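You operate a simulated robot arm through the tools that you are given. There is no shell and no other tool. Be economical: measure what you need, move in short steps, check, and stop when the job is done.

You are at the controls of a simulated robot arm. One attempt, no reset.

Task
Level the end pipe with the jack till the level shows zero.
Fine: level on the saddle while you set it, jack locked again, level back on the shelf. Gas stays locked off, igniter isolated.

Only the result counts: the job must be done as asked and must still hold three seconds after the hand-in. Knocking over, shifting, dropping, spilling or breaking anything else fails it.

Robot
A 6-joint arm with a two-finger parallel gripper, fixed in place. Base frame: the origin is at the foot of the arm, x ahead of it, y to its left, z up. Lengths are in mm, angles in rad, forces in N, time in s.
With the tool pointing down near the work surface it reaches from about 100 to 700 mm from the base axis. Its first joint turns from -2.897 to 2.897 rad. Payload 3.91 kg.
The tool frame sits at the grasp point between the pads (the TCP): z along the fingers, y along the line on which they close. The tips reach 30 mm beyond it. The gripper opens to 110 mm. The fingers are 20 mm wide and 10 mm thick; the gripper's body (48 by 112 mm) begins 55 mm behind the TCP.
Orientation is told as [roll, pitch, yaw] about the base's x, y, z axes, in that order, counted from this pose: with the fingers straight down and closing along the base's y, the tool's x points along the base's -x, its y along +y and its z along -z.

Tools
- The arm moves only by the tool step_arm. Its argument "targets" is a list of rows, each a list of 7 numbers: the shift along the base's x, y, z in mm, then the turn, a rotation vector about the base's x, y, z in rad, then the finger opening in mm, from 0 to 110. In form: [[dx, dy, dz, rx, ry, rz, jaw], ...]. A call has 1 to 12 rows; each row shifts and turns the commanded pose from where the row before left it. Rows are played at 5 a second. More than 50 mm and 0.15 rad between two rows, or a gripper value outside its range, and nothing of the call is played. A pose out of reach is approached as far as the arm can. The call stops where the force on the tool passes 40 N (or 10 N more than at its start, if that is more) or the arm is blocked; 0.2 s more then pass. The fingers move at their own pace (about 45 mm/s each) and stop on an object; they squeeze with about 26 N. The grip force told is the motor's: it shows also when the fingers shut on nothing. Time passes only in rows, and 0.2 s behind the last, so rows that do not move let the fingers close. It gives the time, the measured TCP pose, the force on the tool (base axes), the opening and the grip force at its end, in the units of the frame above (readings bear some noise).
- Cameras (640 x 400 px; columns grow to the right, rows downward): "scene" is fixed at [51.7, 498.5, 1415.2]; the picture's right is [-0.59, -0.81, 0.00], its down [-0.57, 0.42, -0.71] and it looks along [0.57, -0.42, -0.70] (base axes); focal length 214 px, centre (320, 200). "wrist" rides on the gripper at [71, 22, -107] in the tool frame; the picture's right is [-0.29, 0.96, 0.00], its down [-0.76, -0.23, -0.61] and it looks along [-0.58, -0.18, 0.79] (tool axes); focal length 243 px, centre (320, 200). There is no depth. A picture from a camera that has moved, and an enlarged one, comes with that camera's place and axes in the base frame and with its lens.
- grab_frame(camera): a new picture of that camera. The clock stands still meanwhile.
- move_column(by): slides the trunk up (or, below 0, down) by that many mm; the arm rides with it, the base frame stays. It gives what a move gives, with no picture.
- enlarge(camera, box): a new picture of the part [left, top, right, bottom] of that camera's present view, enlarged. The clock stands still meanwhile.
- finish_job(): hands the job in; it is judged then, once.

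Work in short steps. Places have to be worked out from the pictures, the camera data and where the tool is seen: move nearer, look again, correct. Check each grasp and each placing, and mend what went wrong. You have 120 turns and 76 pictures in all, those below and enlarged ones among them. Open the gripper and draw the arm clear of the work before you hand the job in, unless the task says otherwise; then end with one line.

The tools are called after "Emit:" as a command line: name --pt "numbers of a row" for each row, then --argument value for the rest, lists and objects as JSON in quotes. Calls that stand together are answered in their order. step_arm: Moves the arm, as the interface text tells. Its arguments: {"type":"object","properties":{"targets":{"type":"array"}},"required":["targets"]} The other tools are called the same way: move_column (by) slides the trunk up or down; grab_frame (camera) takes a picture; enlarge (camera, box) takes an enlarged picture of a part of a camera's view; finish_job () hands the job in.

At the start:

```text
time: 0.0
tool_pos: [355.9, 176.3, 1244.3]
tool_rot: [0.0, 0.0, 0.001]
force: [0.8, -0.1, 0.5]
opening: 110.1
grasp_force: 0.1
trunk travel left (down, up): [-500.0, 90.0]
```

scene: 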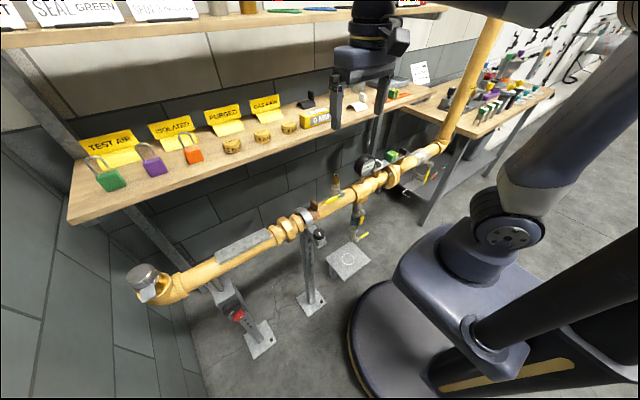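
wrist: 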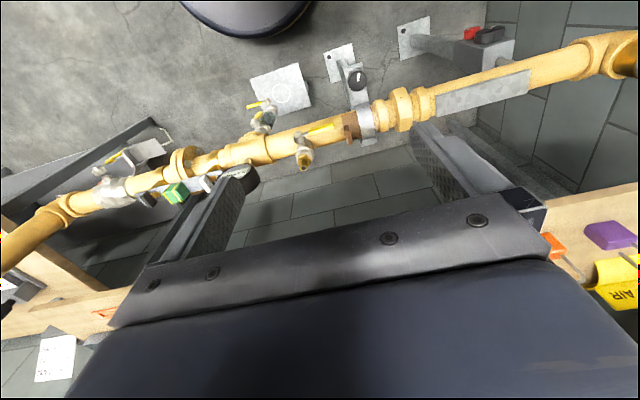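

I start with enlarged looks at the shelf and the pipe to identify the level, the saddle, the jack and its lock.

Emit:
enlarge --camera "scene" --box '[120, 180, 340, 360]'

Emit:
enlarge --camera "scene" --box '[240, 70, 440, 200]'

Emit:
enlarge --camera "wrist" --box '[320, 0, 640, 200]'

```text
2.22 times, centred on (230, 270) of scene
camera zoom: at [51.7, 498.5, 1415.2], right [-0.59, -0.81, 0.0], down [-0.57, 0.42, -0.71], along [0.57, -0.42, -0.7], focal length 477 px, centre (520, 44)
```

zoom: 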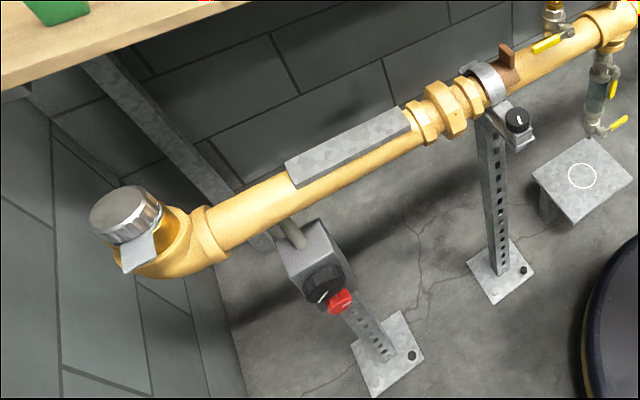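

```text
3.08 times, centred on (340, 135) of scene
camera zoom: at [51.7, 498.5, 1415.2], right [-0.59, -0.81, 0.0], down [-0.57, 0.42, -0.71], along [0.57, -0.42, -0.7], focal length 660 px, centre (258, 400)
```

zoom: 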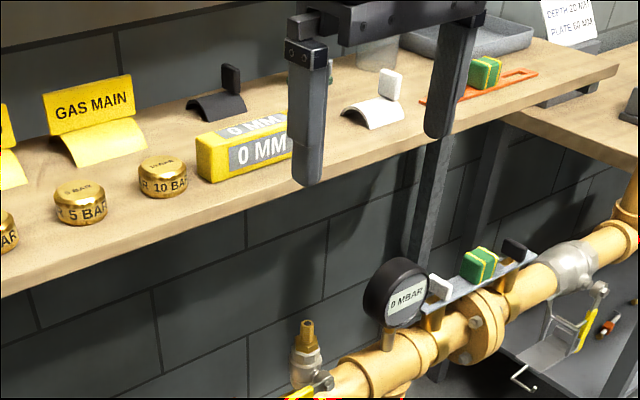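

```text
2.00 times, centred on (480, 100) of wrist
camera zoom: at [284.5, 198.8, 1351.5], right [0.29, 0.96, 0.0], down [0.76, -0.23, 0.61], along [0.58, -0.18, -0.79], focal length 485 px, centre (0, 400)
```

zoom: 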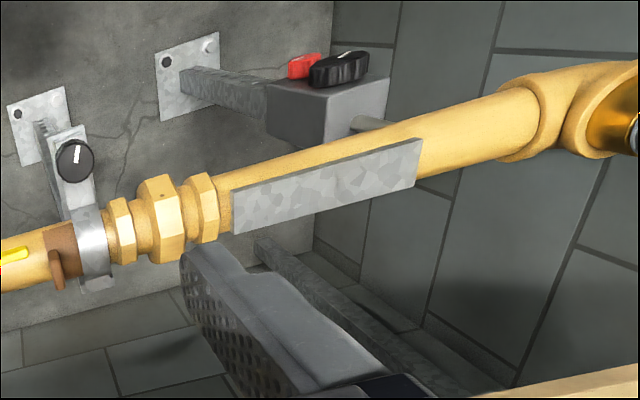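

The level is the yellow "0 MM" box on the shelf, near (710, 30, 1065). The saddle is the flat plate on the pipe at about (480, 460, 873). The jack's knob and red lock sit near (440, 590, 630). I move the wrist camera over to the level, staying high.

Emit:
step_arm --pt "40 -25 0 0 0 0 110" --pt "40 -25 0 0 0 0 110" --pt "40 -25 0 0 0 0 110" --pt "40 -25 0 0 0 0 110" --pt "30 -25 0 0 0 0 110"

Emit:
grab_frame --camera "wrist"

Emit:
grab_frame --camera "scene"

```text
time: 1.2
tool_pos: [545.2, 51.6, 1244.4]
tool_rot: [0.0, -0.002, 0.001]
force: [-0.1, -0.1, 0.7]
opening: 109.8
grasp_force: 0.0
trunk travel left (down, up): [-500.0, 90.0]
```

```text
70 pictures are left
camera wrist: at [474.6, 73.6, 1351.5], right [0.29, 0.96, 0.0], down [0.76, -0.23, 0.61], along [0.58, -0.18, -0.79], focal length 243 px, centre (320, 200)
```

wrist: 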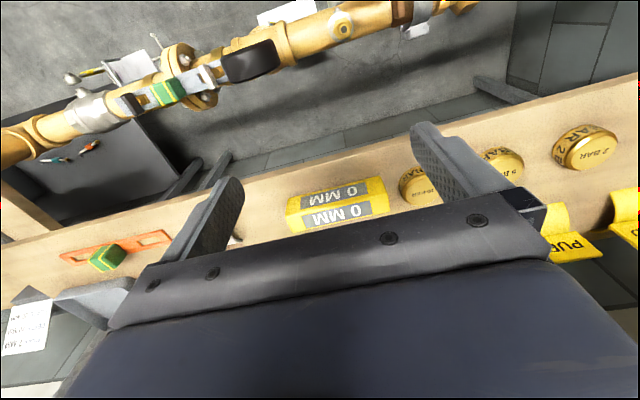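

```text
69 pictures are left
```

scene: 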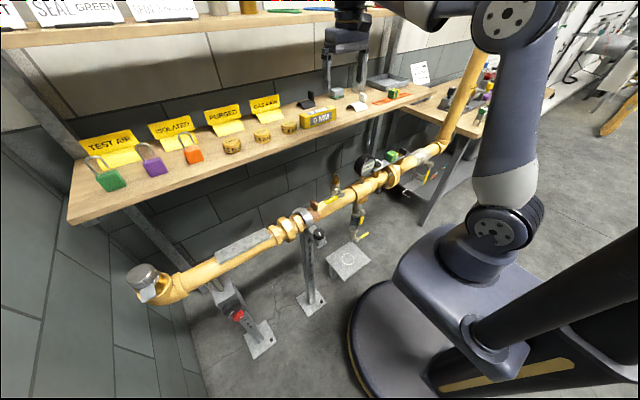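

Now the level is in view. I enlarge it in both cameras to measure size and orientation.

Emit:
enlarge --camera "wrist" --box '[260, 150, 420, 250]'

Emit:
enlarge --camera "scene" --box '[270, 80, 366, 140]'

```text
4.00 times, centred on (340, 200) of wrist
camera zoom: at [474.6, 73.6, 1351.5], right [0.29, 0.96, 0.0], down [0.76, -0.23, 0.61], along [0.58, -0.18, -0.79], focal length 970 px, centre (240, 200)
```

zoom: 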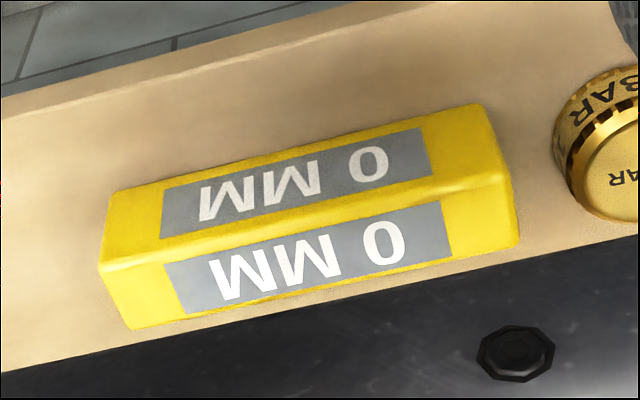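

```text
6.67 times, centred on (318, 110) of scene
camera zoom: at [51.7, 498.5, 1415.2], right [-0.59, -0.81, 0.0], down [-0.57, 0.42, -0.71], along [0.57, -0.42, -0.7], focal length 1430 px, centre (333, 800)
```

zoom: 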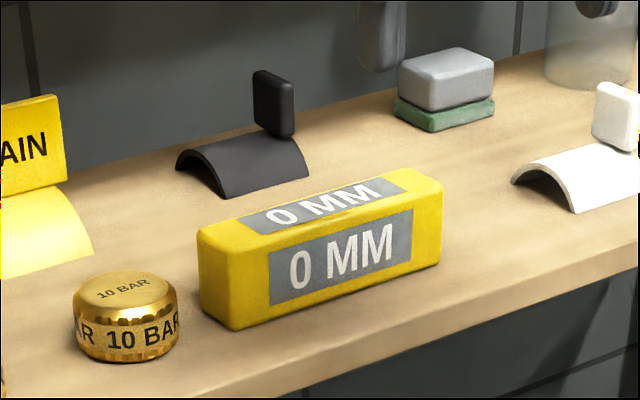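

The level is about 150 × 33 × 45 mm, centred near (703, 27) with its top at about 1085 and its long axis along y. I turn the gripper 90° so it closes along x, staying at height.

Emit:
step_arm --pt "10 0 0 0 0 0.1428 90" --pt "10 0 0 0 0 0.1428 80" --pt "10 0 0 0 0 0.1428 80" --pt "10 0 0 0 0 0.1428 80" --pt "10 0 0 0 0 0.1428 80" --pt "10 0 0 0 0 0.1428 80" --pt "10 0 0 0 0 0.1428 80" --pt "10 0 0 0 0 0.1428 80" --pt "10 0 0 0 0 0.1428 80" --pt "10 0 0 0 0 0.1428 80" --pt "10 -10 0 0 0 0.1428 80"

Emit:
grab_frame --camera "wrist"

Emit:
grab_frame --camera "scene"

```text
time: 3.6
tool_pos: [638.1, 40.6, 1225.3]
tool_rot: [-0.003, 0.0, 1.571]
force: [-0.3, 0.4, 0.1]
opening: 79.9
grasp_force: 0.0
out of reach, approached as far as the arm can: row 8, 9, 10, 11
trunk travel left (down, up): [-500.0, 90.0]
```

```text
66 pictures are left
camera wrist: at [616.2, -30.2, 1332.9], right [-0.96, 0.29, 0.0], down [0.23, 0.76, 0.61], along [0.18, 0.58, -0.79], focal length 243 px, centre (320, 200)
```

wrist: 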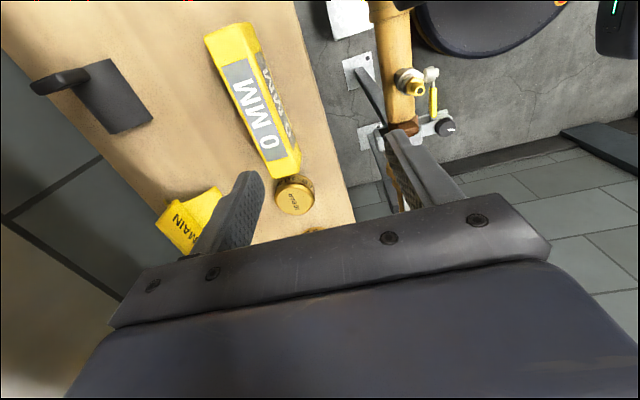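

```text
65 pictures are left
```

scene: 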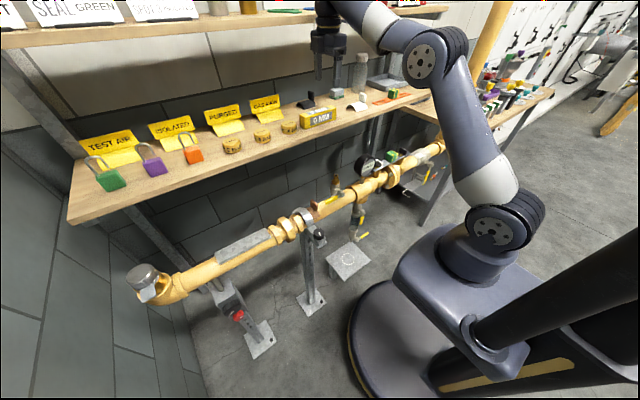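

The arm was at full stretch up there. Reach grows lower down, so I descend first (fingers still behind the shelf edge region but above everything) and read where I am.

Emit:
step_arm --pt "0 0 -30 0 0 0 80" --pt "0 0 -30 0 0 0 80" --pt "0 0 0 0 0 0 80"

```text
time: 4.4
tool_pos: [637.7, 40.1, 1165.7]
tool_rot: [0.0, -0.001, 1.571]
force: [-0.5, -0.6, 0.1]
opening: 79.9
grasp_force: 0.1
trunk travel left (down, up): [-500.0, 90.0]
```

Commands continue from the clipped pose. Now I move over the level at (703, 27), with tips at about 1130, above its top.

Emit:
step_arm --pt "22 -4 -5 0 0 0 80" --pt "22 -5 0 0 0 0 80" --pt "21 -4 0 0 0 0 80" --pt "0 0 0 0 0 0 80"

Emit:
grab_frame --camera "wrist"

Emit:
grab_frame --camera "scene"

```text
time: 5.4
tool_pos: [680.9, 30.7, 1161.1]
tool_rot: [-0.003, 0.002, 1.574]
force: [-0.3, 1.4, 0.6]
opening: 80.0
grasp_force: 0.0
out of reach, approached as far as the arm can: row 3
trunk travel left (down, up): [-500.0, 90.0]
```

```text
64 pictures are left
camera wrist: at [659.9, -40.3, 1269.3], right [-0.96, 0.29, 0.0], down [0.23, 0.76, 0.61], along [0.18, 0.58, -0.79], focal length 243 px, centre (320, 200)
```

wrist: 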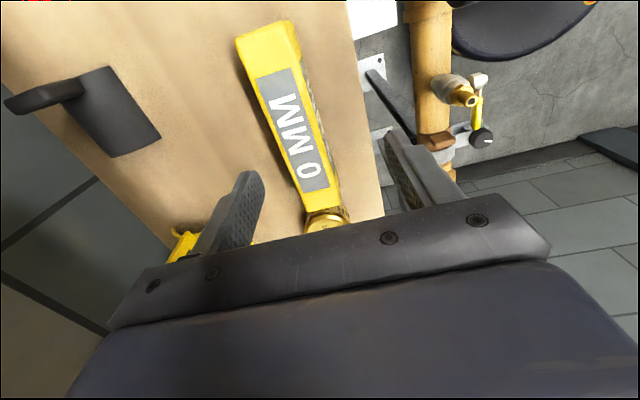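

```text
63 pictures are left
```

scene: 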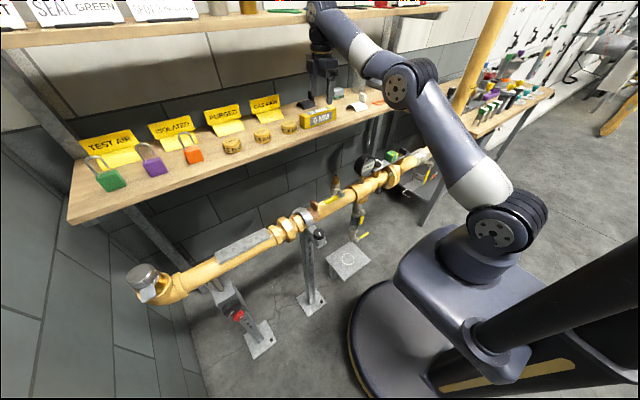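

At this height the arm stops at x≈681, so it needs 20 mm more reach. I pull back a bit, raise the trunk 80 mm and come down again, to have the shoulder higher relative to the shelf.

Emit:
step_arm --pt "-30 0 0 0 0 0 80" --pt "-30 0 0 0 0 0 80"

Emit:
move_column --by 85

Emit:
step_arm --pt "0 0 -30 0 0 0 80" --pt "0 0 -30 0 0 0 80" --pt "0 0 -30 0 0 0 80" --pt "27 0 0 0 0 0 80" --pt "27 0 0 0 0 0 80" --pt "27 -4 0 0 0 0 80" --pt "0 0 0 0 0 0 80"

Emit:
grab_frame --camera "wrist"

```text
time: 6.0
tool_pos: [625.8, 26.1, 1160.9]
tool_rot: [-0.003, 0.0, 1.57]
force: [0.9, 0.6, -0.7]
opening: 79.9
grasp_force: 0.0
trunk travel left (down, up): [-500.0, 90.0]
```

```text
time: 7.2
tool_pos: [626.7, 27.7, 1245.5]
tool_rot: [-0.001, 0.001, 1.571]
force: [0.1, 0.1, -0.4]
opening: 80.1
grasp_force: 0.1
trunk travel left (down, up): [-585.0, 5.0]
```

```text
time: 8.8
tool_pos: [678.9, 26.3, 1156.0]
tool_rot: [0.016, 0.003, 1.572]
force: [-0.4, 0.8, 0.4]
opening: 80.1
grasp_force: 0.0
trunk travel left (down, up): [-585.0, 5.0]
```

```text
62 pictures are left
camera wrist: at [658.6, -44.2, 1264.4], right [-0.96, 0.29, 0.01], down [0.24, 0.76, 0.6], along [0.16, 0.58, -0.8], focal length 243 px, centre (320, 200)
```

wrist: 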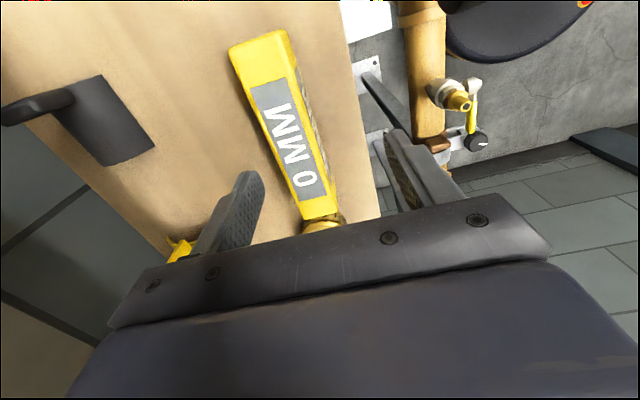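

x ended at 679 rather than 707, with no out-of-reach message. I check the scene for contact, and send a still row.

Emit:
step_arm --pt "0 0 0 0 0 0 80" --pt "0 0 0 0 0 0 80"

Emit:
grab_frame --camera "scene"

```text
time: 9.5
tool_pos: [675.4, 28.6, 1156.7]
tool_rot: [0.027, -0.001, 1.58]
force: [-0.8, 0.1, 0.6]
opening: 79.8
grasp_force: 0.1
trunk travel left (down, up): [-585.0, 5.0]
stopped in row 2: the arm was blocked; the commanded pose is now the measured one
```

```text
61 pictures are left
```

scene: 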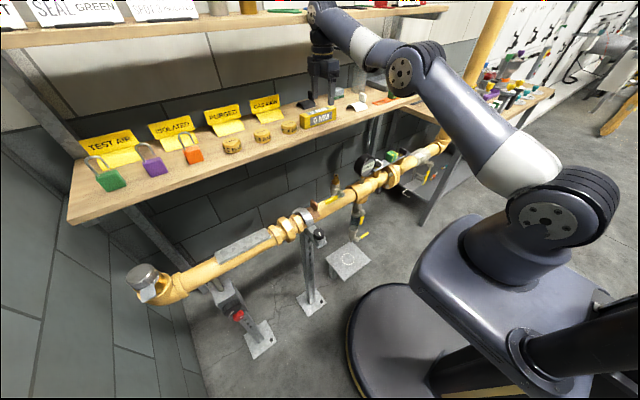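

The wrist housing is probably touching the upper shelf's front edge. I back off and look closely at that region.

Emit:
step_arm --pt "-20 0 0 0 0 0 80" --pt "-15 0 0 0 0 0 80" --pt "0 0 0 0 0 0 80"

Emit:
enlarge --camera "scene" --box '[230, 0, 480, 156]'

```text
time: 9.8
tool_pos: [645.9, 16.6, 1153.3]
tool_rot: [0.18, -0.014, 1.558]
force: [-0.7, 0.5, -0.1]
opening: 79.8
grasp_force: 0.1
trunk travel left (down, up): [-585.0, 5.0]
stopped in row 1: the arm was blocked; the commanded pose is now the measured one
```

```text
2.56 times, centred on (355, 78) of scene
camera zoom: at [51.7, 498.5, 1415.2], right [-0.59, -0.81, 0.0], down [-0.57, 0.42, -0.71], along [0.57, -0.42, -0.7], focal length 549 px, centre (230, 512)
```

zoom: 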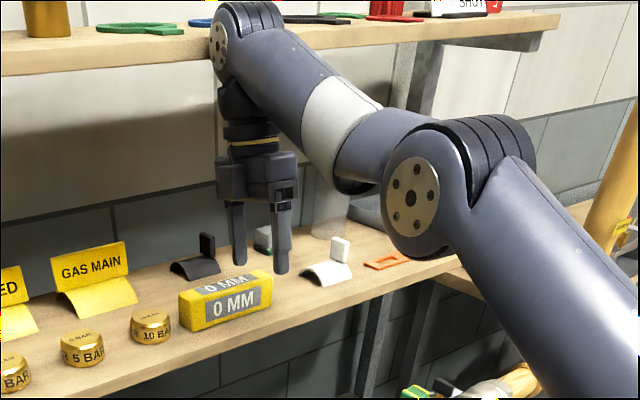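

The arm is being deflected (roll 0.18) and the top of the wrist is right at the upper shelf. I take one small retreat step to see how it responds.

Emit:
step_arm --pt "-10 0 0 0 0 0 80"

Emit:
enlarge --camera "scene" --box '[230, 0, 480, 156]'

```text
time: 10.1
tool_pos: [591.4, -238.7, 1135.0]
tool_rot: [0.184, -0.018, 1.278]
force: [4.6, 0.8, -2.6]
opening: 79.9
grasp_force: 0.0
trunk travel left (down, up): [-585.0, 5.0]
stopped in row 1: the arm was blocked; the commanded pose is now the measured one
```

```text
2.56 times, centred on (355, 78) of scene
camera zoom: at [51.7, 498.5, 1415.2], right [-0.59, -0.81, 0.0], down [-0.57, 0.42, -0.71], along [0.57, -0.42, -0.7], focal length 549 px, centre (230, 512)
```

zoom: 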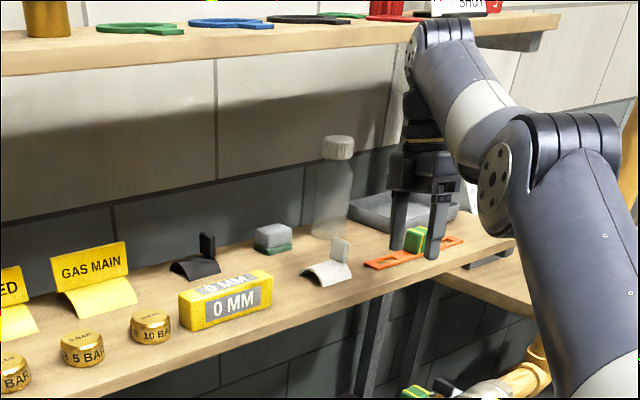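

The arm sprang sideways off the contact to y≈-239. Nothing appears knocked over. I command it to hold and read whether it is settled.

Emit:
step_arm --pt "0 0 0 0 0 0 80"

Emit:
grab_frame --camera "scene"

Emit:
grab_frame --camera "wrist"

```text
time: 10.5
tool_pos: [506.2, -464.5, 1142.4]
tool_rot: [0.17, -0.024, 1.082]
force: [-0.5, 0.4, 0.3]
opening: 80.1
grasp_force: 0.0
trunk travel left (down, up): [-585.0, 5.0]
stopped in row 1: the arm was blocked; the commanded pose is now the measured one
```

```text
58 pictures are left
```

scene: 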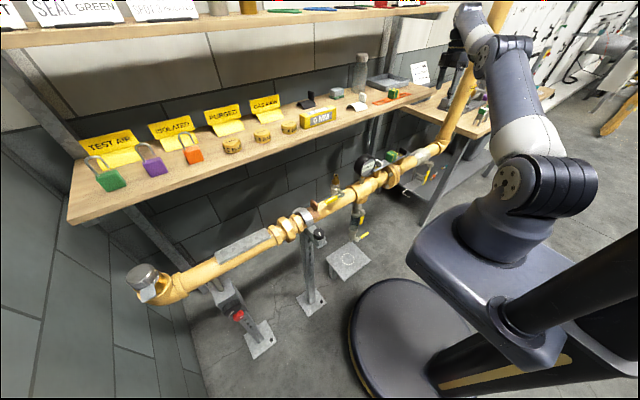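

```text
57 pictures are left
camera wrist: at [468.4, -528.3, 1250.6], right [-0.7, 0.7, 0.17], down [0.64, 0.5, 0.58], along [0.32, 0.51, -0.8], focal length 243 px, centre (320, 200)
```

wrist: 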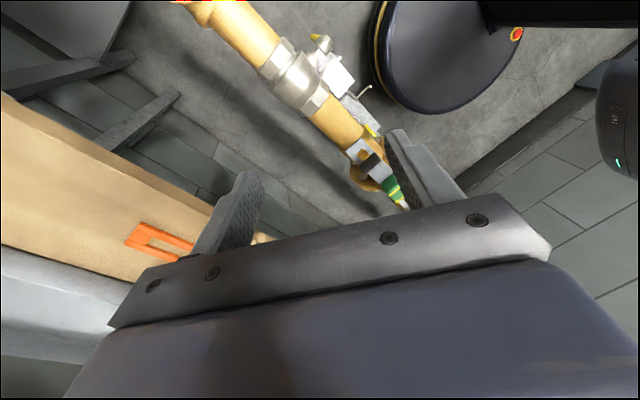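

It is still coasting toward -y. I send a small counter move and hold, to brake it before it gets near the riser pipe.

Emit:
step_arm --pt "-10 15 0 0 0 0 80" --pt "0 0 0 0 0 0 80"

```text
time: 11.1
tool_pos: [543.0, -386.7, 1143.1]
tool_rot: [0.17, -0.01, 1.141]
force: [0.0, -0.5, 0.7]
opening: 80.2
grasp_force: 0.1
trunk travel left (down, up): [-585.0, 5.0]
```

It braked and is returning. I hold and re-read.

Emit:
step_arm --pt "0 0 0 0 0 0 80" --pt "0 0 0 0 0 0 80"

Emit:
grab_frame --camera "scene"

```text
time: 11.7
tool_pos: [540.1, -388.4, 1143.4]
tool_rot: [0.171, -0.007, 1.141]
force: [-0.4, -0.3, 0.4]
opening: 80.0
grasp_force: 0.0
trunk travel left (down, up): [-585.0, 5.0]
```

```text
56 pictures are left
```

scene: 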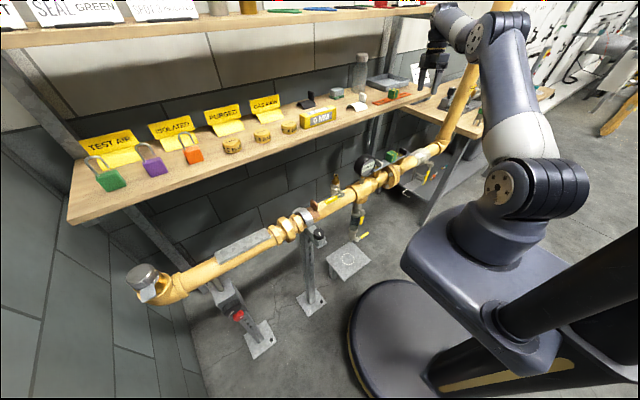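

Settled at (540, -388) and the scene looks untouched. I draw the arm back toward the middle, clear of the shelves, and straighten the tool again.

Emit:
step_arm --pt "-25 25 0 0 0 0 80" --pt "-25 30 0 0 0 0 80" --pt "-25 30 0 0 0 0 80" --pt "-10 30 0 -0.0357 -0.0777 0 80" --pt "0 30 0 -0.0357 -0.0777 0 80" --pt "0 30 0 0 0 0.1433 80" --pt "0 30 0 0 0 0.1433 80" --pt "0 30 0 0 0 0.1433 80" --pt "10 35 -15 0 0 0 80" --pt "20 35 -10 0 0 0 80" --pt "0 0 0 0 0 0 80"

Emit:
grab_frame --camera "scene"

```text
time: 14.1
tool_pos: [485.0, -82.4, 1116.4]
tool_rot: [0.001, -0.009, 1.572]
force: [0.0, -0.3, 0.4]
opening: 80.3
grasp_force: 0.0
trunk travel left (down, up): [-585.0, 5.0]
```

```text
55 pictures are left
```

scene: 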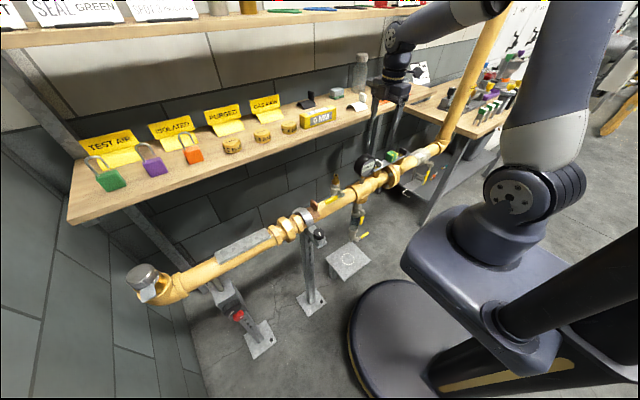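

Upright again. Now I go in low (TCP 1092, so the wrist passes under the upper shelf) at y≈-82, just beside the level's end, first only to x≈620, and look.

Emit:
step_arm --pt "30 0 -8 0 0 0 80" --pt "30 0 -8 0 0 0 80" --pt "30 0 -8 0 0 0 80" --pt "30 0 0 0 0 0 80" --pt "15 0 0 0 0 0 80" --pt "0 0 0 0 0 0 80"

Emit:
grab_frame --camera "wrist"

Emit:
enlarge --camera "scene" --box '[230, 0, 480, 156]'

```text
time: 15.5
tool_pos: [620.4, -82.8, 1093.4]
tool_rot: [0.001, -0.008, 1.572]
force: [0.3, 0.6, -1.1]
opening: 80.1
grasp_force: 0.1
trunk travel left (down, up): [-585.0, 5.0]
```

```text
54 pictures are left
camera wrist: at [598.8, -154.9, 1200.3], right [-0.96, 0.29, 0.0], down [0.23, 0.76, 0.61], along [0.17, 0.59, -0.79], focal length 243 px, centre (320, 200)
```

wrist: 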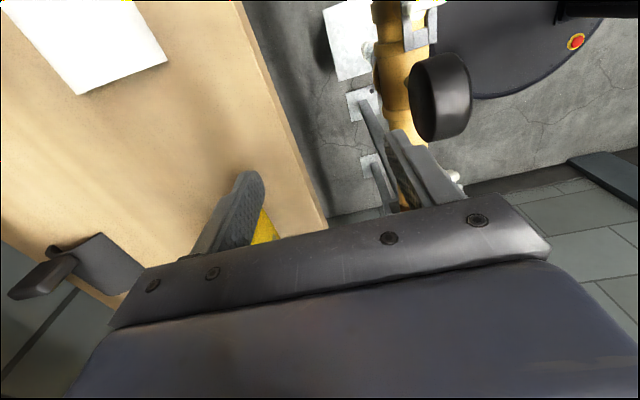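

```text
2.56 times, centred on (355, 78) of scene
camera zoom: at [51.7, 498.5, 1415.2], right [-0.59, -0.81, 0.0], down [-0.57, 0.42, -0.71], along [0.57, -0.42, -0.7], focal length 549 px, centre (230, 512)
```

zoom: 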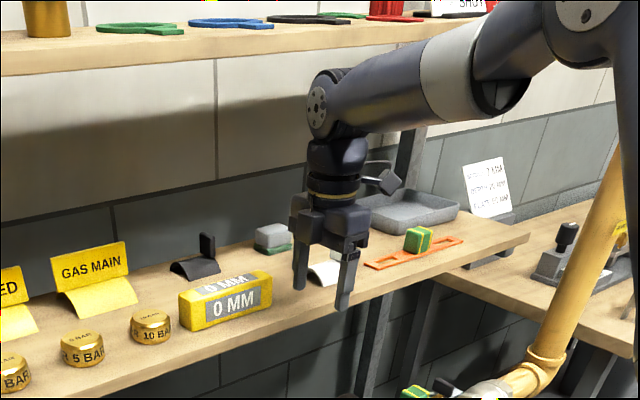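

Clear ahead: the white saddle starts at about y=-160, and the wrist top (~1335) is below the upper shelf (~1355). I go forward to x≈703.

Emit:
step_arm --pt "20 0 0 0 0 0 80" --pt "20 0 0 0 0 0 80" --pt "20 0 0 0 0 0 80" --pt "0 0 0 0 0 0 80"

Emit:
enlarge --camera "scene" --box '[230, 0, 480, 156]'

```text
time: 16.5
tool_pos: [682.6, -84.3, 1093.6]
tool_rot: [0.002, -0.008, 1.572]
force: [0.7, -0.1, 0.6]
opening: 79.9
grasp_force: 0.1
trunk travel left (down, up): [-585.0, 5.0]
```

```text
2.56 times, centred on (355, 78) of scene
camera zoom: at [51.7, 498.5, 1415.2], right [-0.59, -0.81, 0.0], down [-0.57, 0.42, -0.71], along [0.57, -0.42, -0.7], focal length 549 px, centre (230, 512)
```

zoom: 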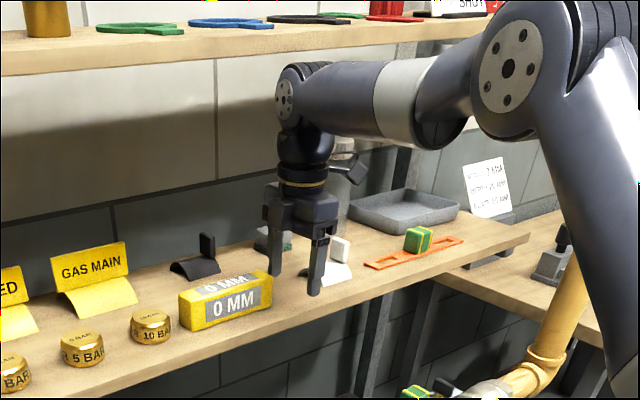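

Clear. Last 20 mm to x≈703, then I check alignment before sliding along y.

Emit:
step_arm --pt "20 0 0 0 0.008 0 80" --pt "0 0 0 0 0 0 80"

Emit:
enlarge --camera "scene" --box '[270, 40, 398, 140]'

```text
time: 17.1
tool_pos: [700.3, -84.4, 1094.0]
tool_rot: [0.009, -0.01, 1.574]
force: [-0.1, -0.8, -0.3]
opening: 80.3
grasp_force: 0.0
trunk travel left (down, up): [-585.0, 5.0]
```

```text
4.00 times, centred on (334, 90) of scene
camera zoom: at [51.7, 498.5, 1415.2], right [-0.59, -0.81, 0.0], down [-0.57, 0.42, -0.71], along [0.57, -0.42, -0.7], focal length 858 px, centre (264, 640)
```

zoom: 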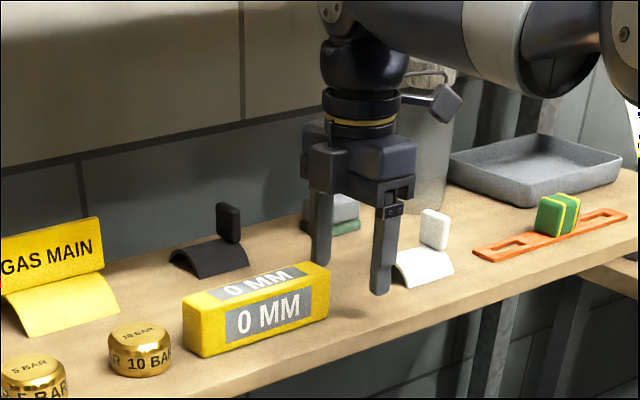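

Tilt readings changed slightly, so I check with a still row whether something is being touched.

Emit:
step_arm --pt "0 0 0 0 0 0 80" --pt "0 0 0 0 0 0 80"

```text
time: 17.7
tool_pos: [700.5, -83.0, 1093.8]
tool_rot: [0.009, -0.01, 1.574]
force: [-0.2, 1.0, -0.5]
opening: 79.8
grasp_force: 0.0
trunk travel left (down, up): [-585.0, 5.0]
```

Stable. I lower a little and slide along +y so the fingers straddle the level, ending at its middle (y≈27).

Emit:
step_arm --pt "0 0 -6 -0.01 -0.009 0 80" --pt "0 20 0 0 0 0 80" --pt "0 20 0 0 0 0 80" --pt "1 20 0 0 0 0 80" --pt "1 20 0 0 0 0 80" --pt "0 20 0 0 0 0 80" --pt "0 10 0 0 0 0 80" --pt "0 0 0 0 0 0 80"

Emit:
enlarge --camera "scene" --box '[270, 40, 398, 140]'

Emit:
grab_frame --camera "wrist"

```text
time: 19.5
tool_pos: [702.7, 27.9, 1086.8]
tool_rot: [0.001, 0.001, 1.573]
force: [0.0, -0.5, 0.1]
opening: 80.1
grasp_force: 0.1
trunk travel left (down, up): [-585.0, 5.0]
```

```text
4.00 times, centred on (334, 90) of scene
camera zoom: at [51.7, 498.5, 1415.2], right [-0.59, -0.81, 0.0], down [-0.57, 0.42, -0.71], along [0.57, -0.42, -0.7], focal length 858 px, centre (264, 640)
```

zoom: 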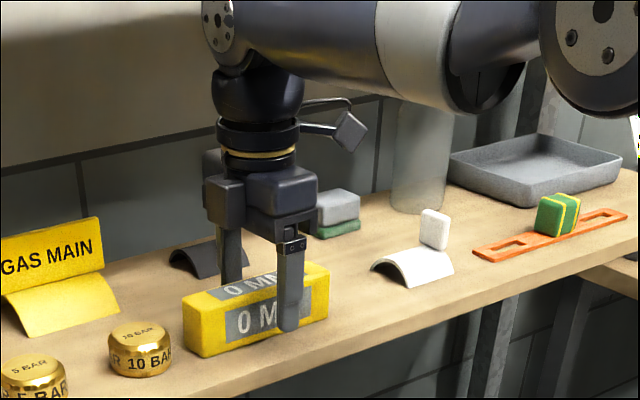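

```text
49 pictures are left
camera wrist: at [681.0, -43.8, 1194.9], right [-0.96, 0.29, 0.0], down [0.23, 0.76, 0.61], along [0.18, 0.58, -0.8], focal length 243 px, centre (320, 200)
```

wrist: 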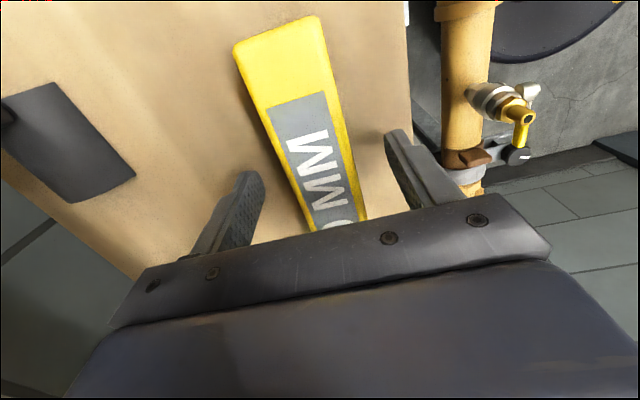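

Straddling well. I lower 12 mm and close.

Emit:
step_arm --pt "0 0 -12 0 0 0 80" --pt "0 0 0 0 0 0 50" --pt "0 0 0 0 0 0 20" --pt "0 0 0 0 0 0 20" --pt "0 0 0 0 0 0 20" --pt "0 0 0 0 0 0 20"

```text
time: 20.9
tool_pos: [703.0, 26.6, 1074.6]
tool_rot: [0.0, 0.003, 1.574]
force: [-0.7, -0.5, 0.6]
opening: 35.5
grasp_force: 25.6
trunk travel left (down, up): [-585.0, 5.0]
```

Gripped (35.5 mm, 26 N). I lift 12 mm and draw straight back off the shelf under the upper shelf.

Emit:
step_arm --pt "0 0 6 0 0 0 20" --pt "0 0 6 0 0 0 20" --pt "-20 0 0 0 0 0 20" --pt "-30 0 0 0 0 0 20" --pt "-35 0 0 0 0 0 20" --pt "-35 0 0 0 0 0 20" --pt "-35 0 0 0 0 0 20" --pt "-35 0 0 0 0 0 20" --pt "-30 0 0 0 0 0 20" --pt "0 0 0 0 0 0 20"

Emit:
grab_frame --camera "scene"

```text
time: 23.1
tool_pos: [482.9, 25.8, 1087.4]
tool_rot: [0.001, -0.001, 1.572]
force: [-0.9, -0.1, -2.0]
opening: 36.1
grasp_force: 25.9
trunk travel left (down, up): [-585.0, 5.0]
```

```text
48 pictures are left
```

scene: 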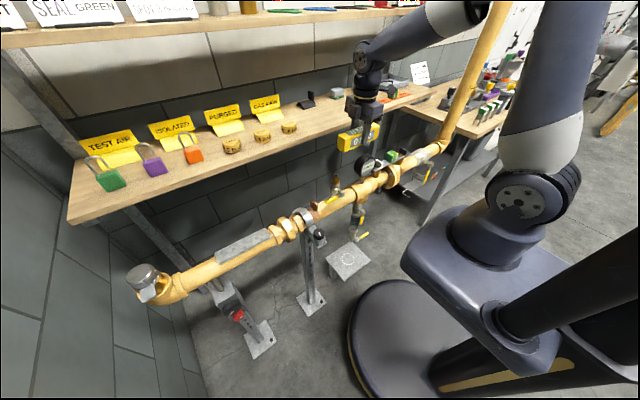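

The level hangs well. I carry it along +y at this height, in front of the shelf, to about (430, 426).

Emit:
step_arm --pt "-10 35 0 0 0 0 20" --pt "-10 35 0 0 0 0 20" --pt "-10 35 0 0 0 0 20" --pt "-10 35 0 0 0 0 20" --pt "-10 35 0 0 0 0 20" --pt "0 35 0 0 0 0 20" --pt "0 35 0 0 0 0 20" --pt "0 35 0 0 0 0 20" --pt "0 35 0 0 0 0 20" --pt "0 35 0 0 0 0 20" --pt "0 35 0 0 0 0 20" --pt "0 0 0 0 0 0 20"

Emit:
grab_frame --camera "scene"

Emit:
grab_frame --camera "wrist"

```text
time: 25.7
tool_pos: [433.8, 411.9, 1088.6]
tool_rot: [-0.001, 0.002, 1.573]
force: [-0.2, 1.2, -1.9]
opening: 35.6
grasp_force: 26.3
trunk travel left (down, up): [-585.0, 5.0]
```

```text
47 pictures are left
```

scene: 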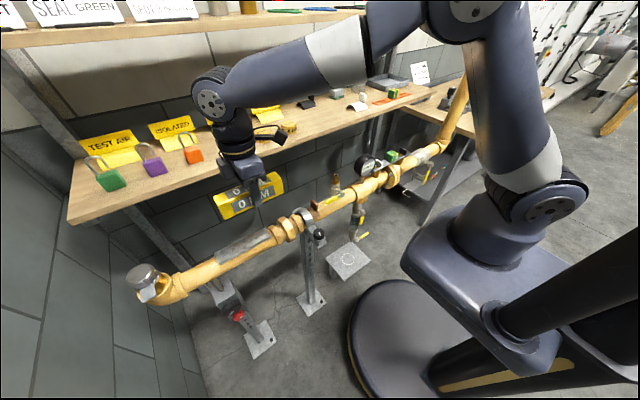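

```text
46 pictures are left
camera wrist: at [411.5, 341.4, 1195.5], right [-0.96, 0.29, 0.0], down [0.23, 0.76, 0.61], along [0.18, 0.58, -0.8], focal length 243 px, centre (320, 200)
```

wrist: 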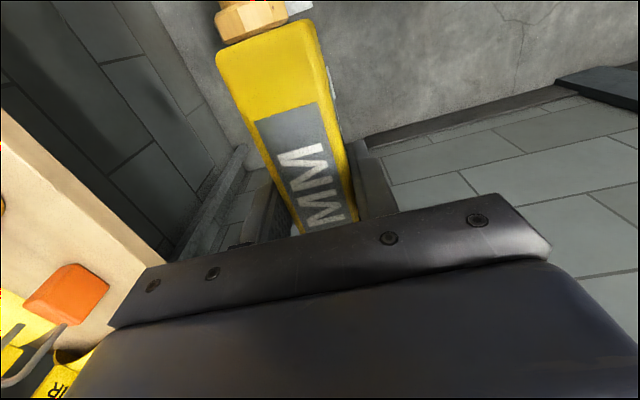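

From both earlier views I put the saddle at x≈470–516, y≈382–548 with its top at about z≈850. I lower the trunk 150 mm while the level is still in front of the pipe.

Emit:
move_column --by -150

Emit:
step_arm --pt "0 20 0 0 0 0 20" --pt "0 20 0 0 0 0 20" --pt "0 13 0 0 0 0 20" --pt "0 0 0 0 0 0 20"

Emit:
grab_frame --camera "scene"

Emit:
grab_frame --camera "wrist"

```text
time: 27.4
tool_pos: [432.8, 412.1, 937.6]
tool_rot: [0.0, 0.002, 1.573]
force: [-0.1, 0.2, -2.1]
opening: 35.7
grasp_force: 25.5
trunk travel left (down, up): [-435.0, 155.0]
```

```text
time: 28.4
tool_pos: [432.7, 466.3, 937.7]
tool_rot: [0.001, 0.003, 1.572]
force: [-0.6, -0.8, -1.4]
opening: 35.7
grasp_force: 26.1
trunk travel left (down, up): [-435.0, 155.0]
```

```text
45 pictures are left
```

scene: 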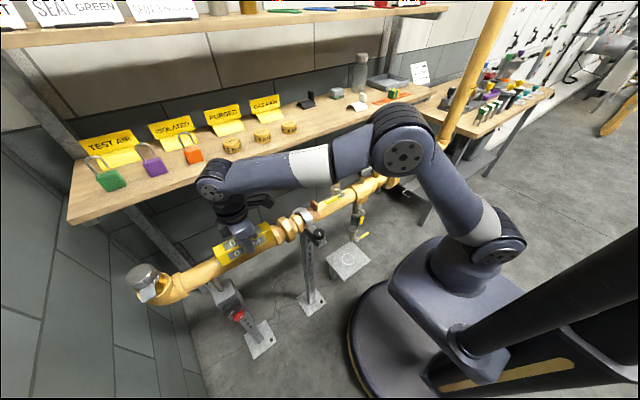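

```text
44 pictures are left
camera wrist: at [411.7, 394.4, 1046.1], right [-0.96, 0.29, 0.0], down [0.23, 0.76, 0.61], along [0.18, 0.58, -0.8], focal length 243 px, centre (320, 200)
```

wrist: 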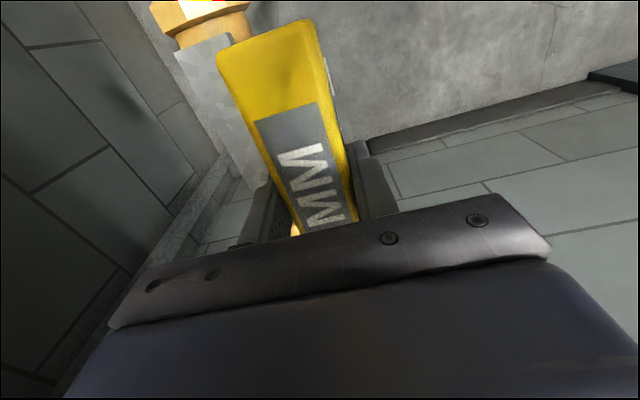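

The close view confirms the saddle: x 472–515 (centre 494), low-y end at 386, centre y≈466. I move over it and lower to about 10 mm above.

Emit:
step_arm --pt "20 0 0 0 0 0 20" --pt "20 0 0 0 0 0 20" --pt "21 0 0 0 0 0 20" --pt "0 0 -15 0 0 0 20" --pt "0 0 -15 0 0 0 20" --pt "0 0 -10 0 0 0 20" --pt "0 0 0 0 0 0 20"

Emit:
enlarge --camera "scene" --box '[180, 170, 340, 270]'

Emit:
grab_frame --camera "wrist"

```text
time: 30.0
tool_pos: [494.4, 466.1, 896.9]
tool_rot: [0.001, 0.003, 1.573]
force: [0.3, 0.4, -2.9]
opening: 35.6
grasp_force: 25.9
trunk travel left (down, up): [-435.0, 155.0]
```

```text
4.00 times, centred on (260, 220) of scene
camera zoom: at [51.7, 498.5, 1415.2], right [-0.59, -0.81, 0.0], down [-0.57, 0.42, -0.71], along [0.57, -0.42, -0.7], focal length 858 px, centre (560, 120)
```

zoom: 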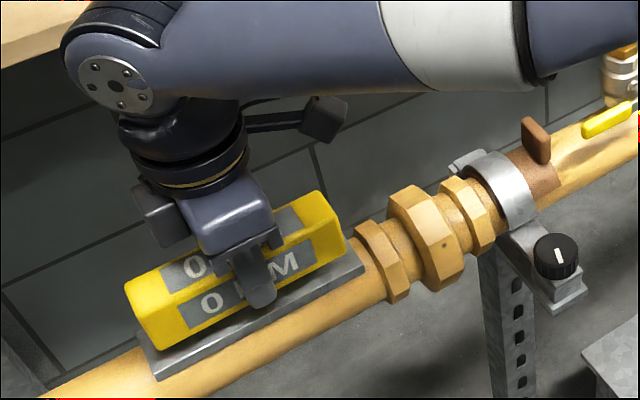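

```text
42 pictures are left
camera wrist: at [472.6, 394.6, 1005.2], right [-0.96, 0.29, 0.0], down [0.23, 0.76, 0.61], along [0.18, 0.58, -0.8], focal length 243 px, centre (320, 200)
```

wrist: 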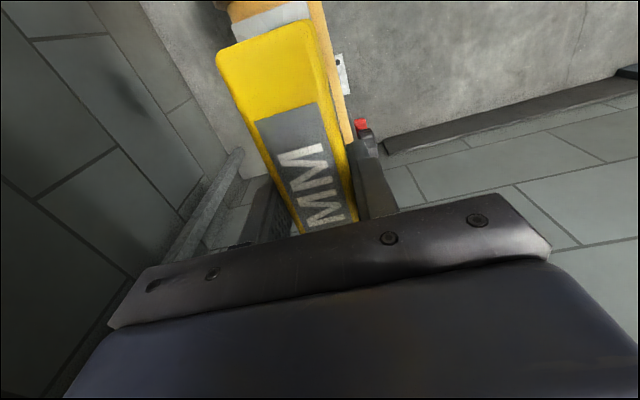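

Well aligned above the saddle. I lower in 3 mm steps until contact shows.

Emit:
step_arm --pt "0 0 -3 0 0 0 20" --pt "0 0 -3 0 0 0 20" --pt "0 0 -2 0 0 0 20" --pt "0 0 0 0 0 0 20"

Emit:
enlarge --camera "scene" --box '[190, 200, 290, 262]'

```text
time: 31.0
tool_pos: [496.2, 465.4, 889.1]
tool_rot: [0.0, 0.002, 1.572]
force: [-0.1, 1.1, -1.6]
opening: 35.6
grasp_force: 26.0
trunk travel left (down, up): [-435.0, 155.0]
```

```text
6.40 times, centred on (240, 231) of scene
camera zoom: at [51.7, 498.5, 1415.2], right [-0.59, -0.81, 0.0], down [-0.57, 0.42, -0.71], along [0.57, -0.42, -0.7], focal length 1373 px, centre (832, 2)
```

zoom: 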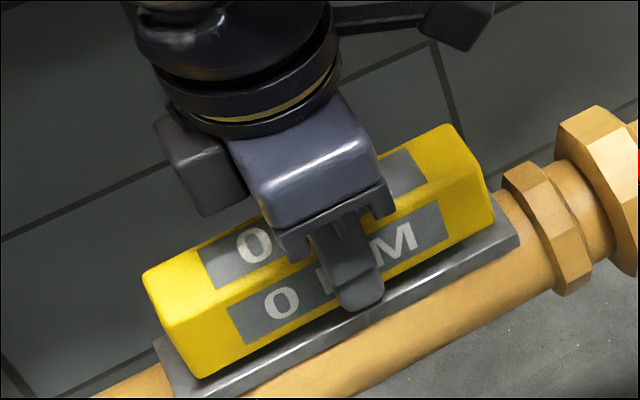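

Still just above. I continue in smaller steps.

Emit:
step_arm --pt "0 0 -1.5 0 0 0 20" --pt "0 0 -1.5 0 0 0 20" --pt "0 0 -1.5 0 0 0 20" --pt "0 0 0 0 0 0 20"

```text
time: 32.0
tool_pos: [494.2, 464.3, 885.3]
tool_rot: [-0.001, 0.002, 1.571]
force: [1.1, 0.7, -2.1]
opening: 35.6
grasp_force: 26.0
trunk travel left (down, up): [-435.0, 155.0]
```

Emit:
step_arm --pt "0 0 -1.5 0 0 0 20" --pt "0 0 -1.5 0 0 0 20" --pt "0 0 0 0 0 0 20"

Emit:
enlarge --camera "scene" --box '[190, 200, 290, 262]'

```text
time: 32.8
tool_pos: [495.0, 464.4, 883.7]
tool_rot: [0.001, 0.002, 1.574]
force: [0.5, 0.4, -2.1]
opening: 35.8
grasp_force: 25.9
trunk travel left (down, up): [-435.0, 155.0]
```

```text
6.40 times, centred on (240, 231) of scene
camera zoom: at [51.7, 498.5, 1415.2], right [-0.59, -0.81, 0.0], down [-0.57, 0.42, -0.71], along [0.57, -0.42, -0.7], focal length 1373 px, centre (832, 2)
```

zoom: 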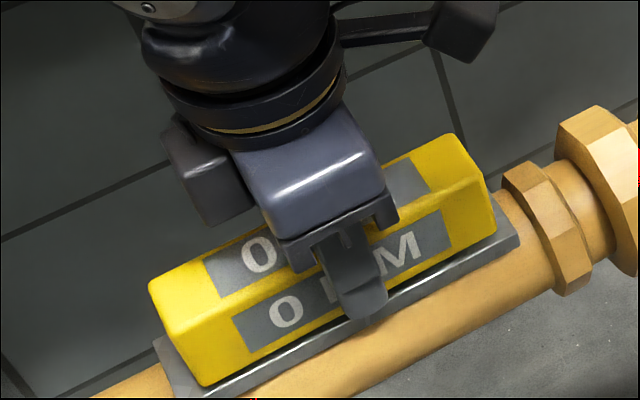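

No contact yet. I keep lowering.

Emit:
step_arm --pt "0 0 -1.5 0 0 0 20" --pt "0 0 -1.5 0 0 0 20" --pt "0 0 -1.5 0 0 0 20" --pt "0 0 0 0 0 0 20"

Emit:
enlarge --camera "scene" --box '[190, 200, 290, 262]'

```text
time: 33.8
tool_pos: [494.9, 465.1, 876.8]
tool_rot: [0.0, 0.002, 1.572]
force: [0.0, 0.3, -1.8]
opening: 36.0
grasp_force: 26.0
trunk travel left (down, up): [-435.0, 155.0]
```

```text
6.40 times, centred on (240, 231) of scene
camera zoom: at [51.7, 498.5, 1415.2], right [-0.59, -0.81, 0.0], down [-0.57, 0.42, -0.71], along [0.57, -0.42, -0.7], focal length 1373 px, centre (832, 2)
```

zoom: 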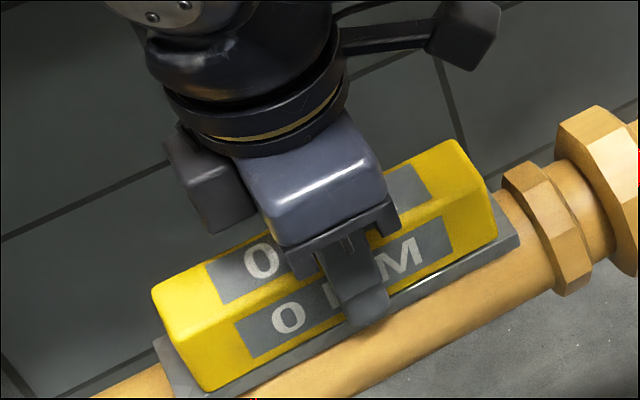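

The level is nearly down. I zoom in tightly on the contact line to judge the gap and front margin.

Emit:
enlarge --camera "scene" --box '[212, 226, 276, 266]'

```text
10.00 times, centred on (244, 246) of scene
camera zoom: at [51.7, 498.5, 1415.2], right [-0.59, -0.81, 0.0], down [-0.57, 0.42, -0.71], along [0.57, -0.42, -0.7], focal length 2145 px, centre (1080, -260)
```

zoom: 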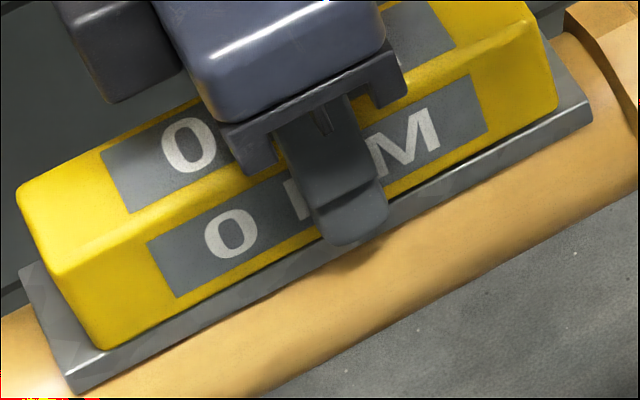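

Margins are parallel and even (~6 mm at the front), so alignment is good. I continue down to contact.

Emit:
step_arm --pt "0 0 -1.5 0 0 0 20" --pt "0 0 -1.5 0 0 0 20" --pt "0 0 0 0 0 0 20"

```text
time: 34.6
tool_pos: [494.4, 465.0, 876.1]
tool_rot: [-0.001, -0.001, 1.573]
force: [0.6, -0.3, 9.7]
opening: 35.9
grasp_force: 26.3
trunk travel left (down, up): [-435.0, 155.0]
```

Contact (about +10 N). I ease up by 1 mm and open the fingers.

Emit:
step_arm --pt "0 0 1 0 0 0 20" --pt "0 0 0 0 0 0 60" --pt "0 0 0 0 0 0 60" --pt "0 0 0 0 0 0 60"

Emit:
step_arm --pt "0 0 15 0 0 0 60" --pt "0 0 30 0 0 0 60" --pt "0 0 30 0 0 0 60" --pt "-30 0 20 0 0 0 60" --pt "-40 -10 0 0 0 0 60" --pt "-40 -20 0 0 0 0 60" --pt "-40 -20 0 0 0 0 60" --pt "0 0 0 0 0 0 60"

Emit:
enlarge --camera "scene" --box '[150, 190, 342, 310]'

```text
time: 35.6
tool_pos: [494.3, 464.6, 876.5]
tool_rot: [0.002, 0.0, 1.572]
force: [-0.6, -0.6, 0.2]
opening: 59.8
grasp_force: 0.0
trunk travel left (down, up): [-435.0, 155.0]
```

```text
time: 37.4
tool_pos: [344.8, 414.7, 970.9]
tool_rot: [-0.001, 0.003, 1.573]
force: [0.2, 0.1, -0.1]
opening: 60.0
grasp_force: 0.1
trunk travel left (down, up): [-435.0, 155.0]
```

```text
3.33 times, centred on (246, 250) of scene
camera zoom: at [51.7, 498.5, 1415.2], right [-0.59, -0.81, 0.0], down [-0.57, 0.42, -0.71], along [0.57, -0.42, -0.7], focal length 715 px, centre (567, 33)
```

zoom: 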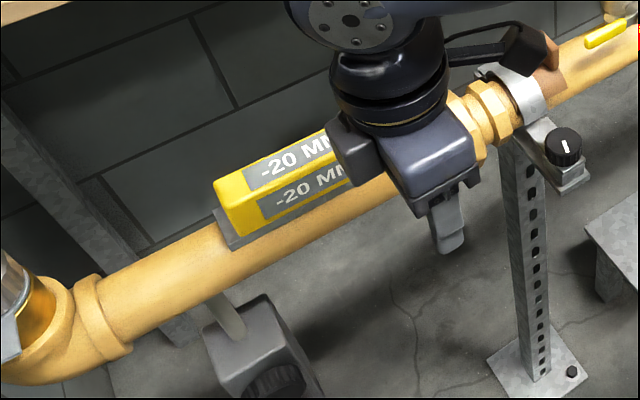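

The level reads "-20 MM" on the saddle. Now I study the jack's knob and red lock.

Emit:
enlarge --camera "scene" --box '[200, 270, 280, 320]'

Emit:
grab_frame --camera "wrist"

```text
8.00 times, centred on (240, 295) of scene
camera zoom: at [51.7, 498.5, 1415.2], right [-0.59, -0.81, 0.0], down [-0.57, 0.42, -0.71], along [0.57, -0.42, -0.7], focal length 1716 px, centre (960, -560)
```

zoom: 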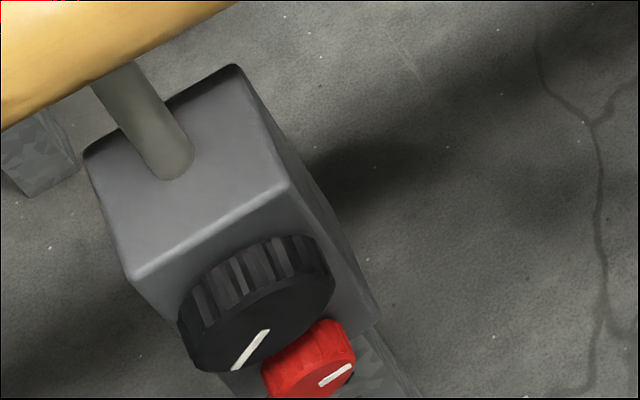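

```text
35 pictures are left
camera wrist: at [323.2, 343.8, 1078.0], right [-0.96, 0.29, 0.0], down [0.23, 0.76, 0.61], along [0.18, 0.58, -0.79], focal length 243 px, centre (320, 200)
```

wrist: 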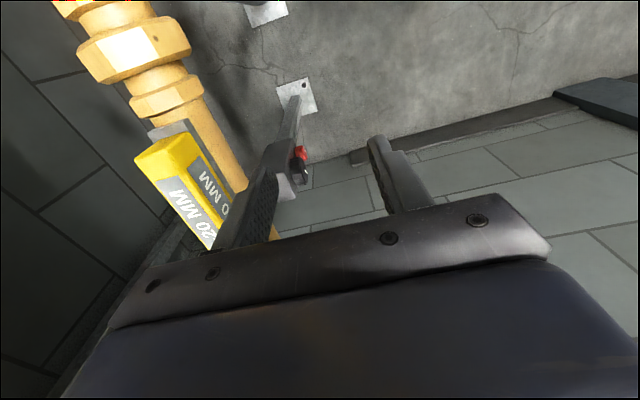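

The jack has a big black knob and, below it, a small red lock knob, both facing the robot (-x). I turn the tool horizontal (pointing +x), well in front of the pipe.

Emit:
step_arm --pt "-5 5 0 0 -0.1428 0 60" --pt "-5 5 0 0 -0.1428 0 60" --pt "-5 5 0 0 -0.1428 0 60" --pt "-5 5 0 0 -0.1428 0 60" --pt "-5 5 0 0 -0.1428 0 60" --pt "-5 5 0 0 -0.1428 0 60" --pt "-5 5 0 0 -0.1428 0 60" --pt "-5 5 0 0 -0.1428 0 60" --pt "-5 5 0 0 -0.1428 0 60" --pt "-5 5 0 0 -0.1428 0 60" --pt "-5 5 0 0 -0.1428 0 60" --pt "0 0 0 0 0 0 60"

Emit:
grab_frame --camera "scene"

```text
time: 40.0
tool_pos: [289.2, 470.4, 970.7]
tool_rot: [-1.573, 0.002, 1.567]
force: [-0.1, -0.1, -0.2]
opening: 60.0
grasp_force: 0.0
trunk travel left (down, up): [-435.0, 155.0]
```

```text
34 pictures are left
```

scene: 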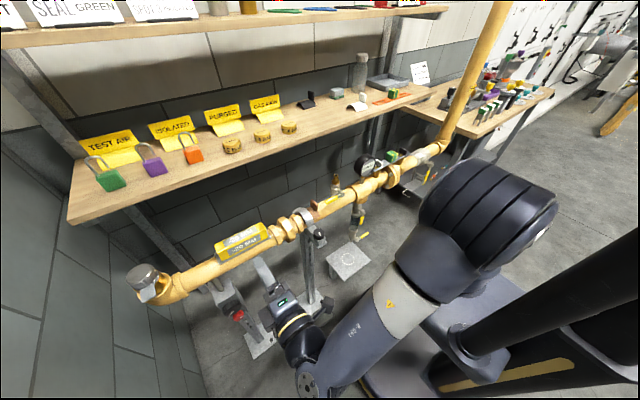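

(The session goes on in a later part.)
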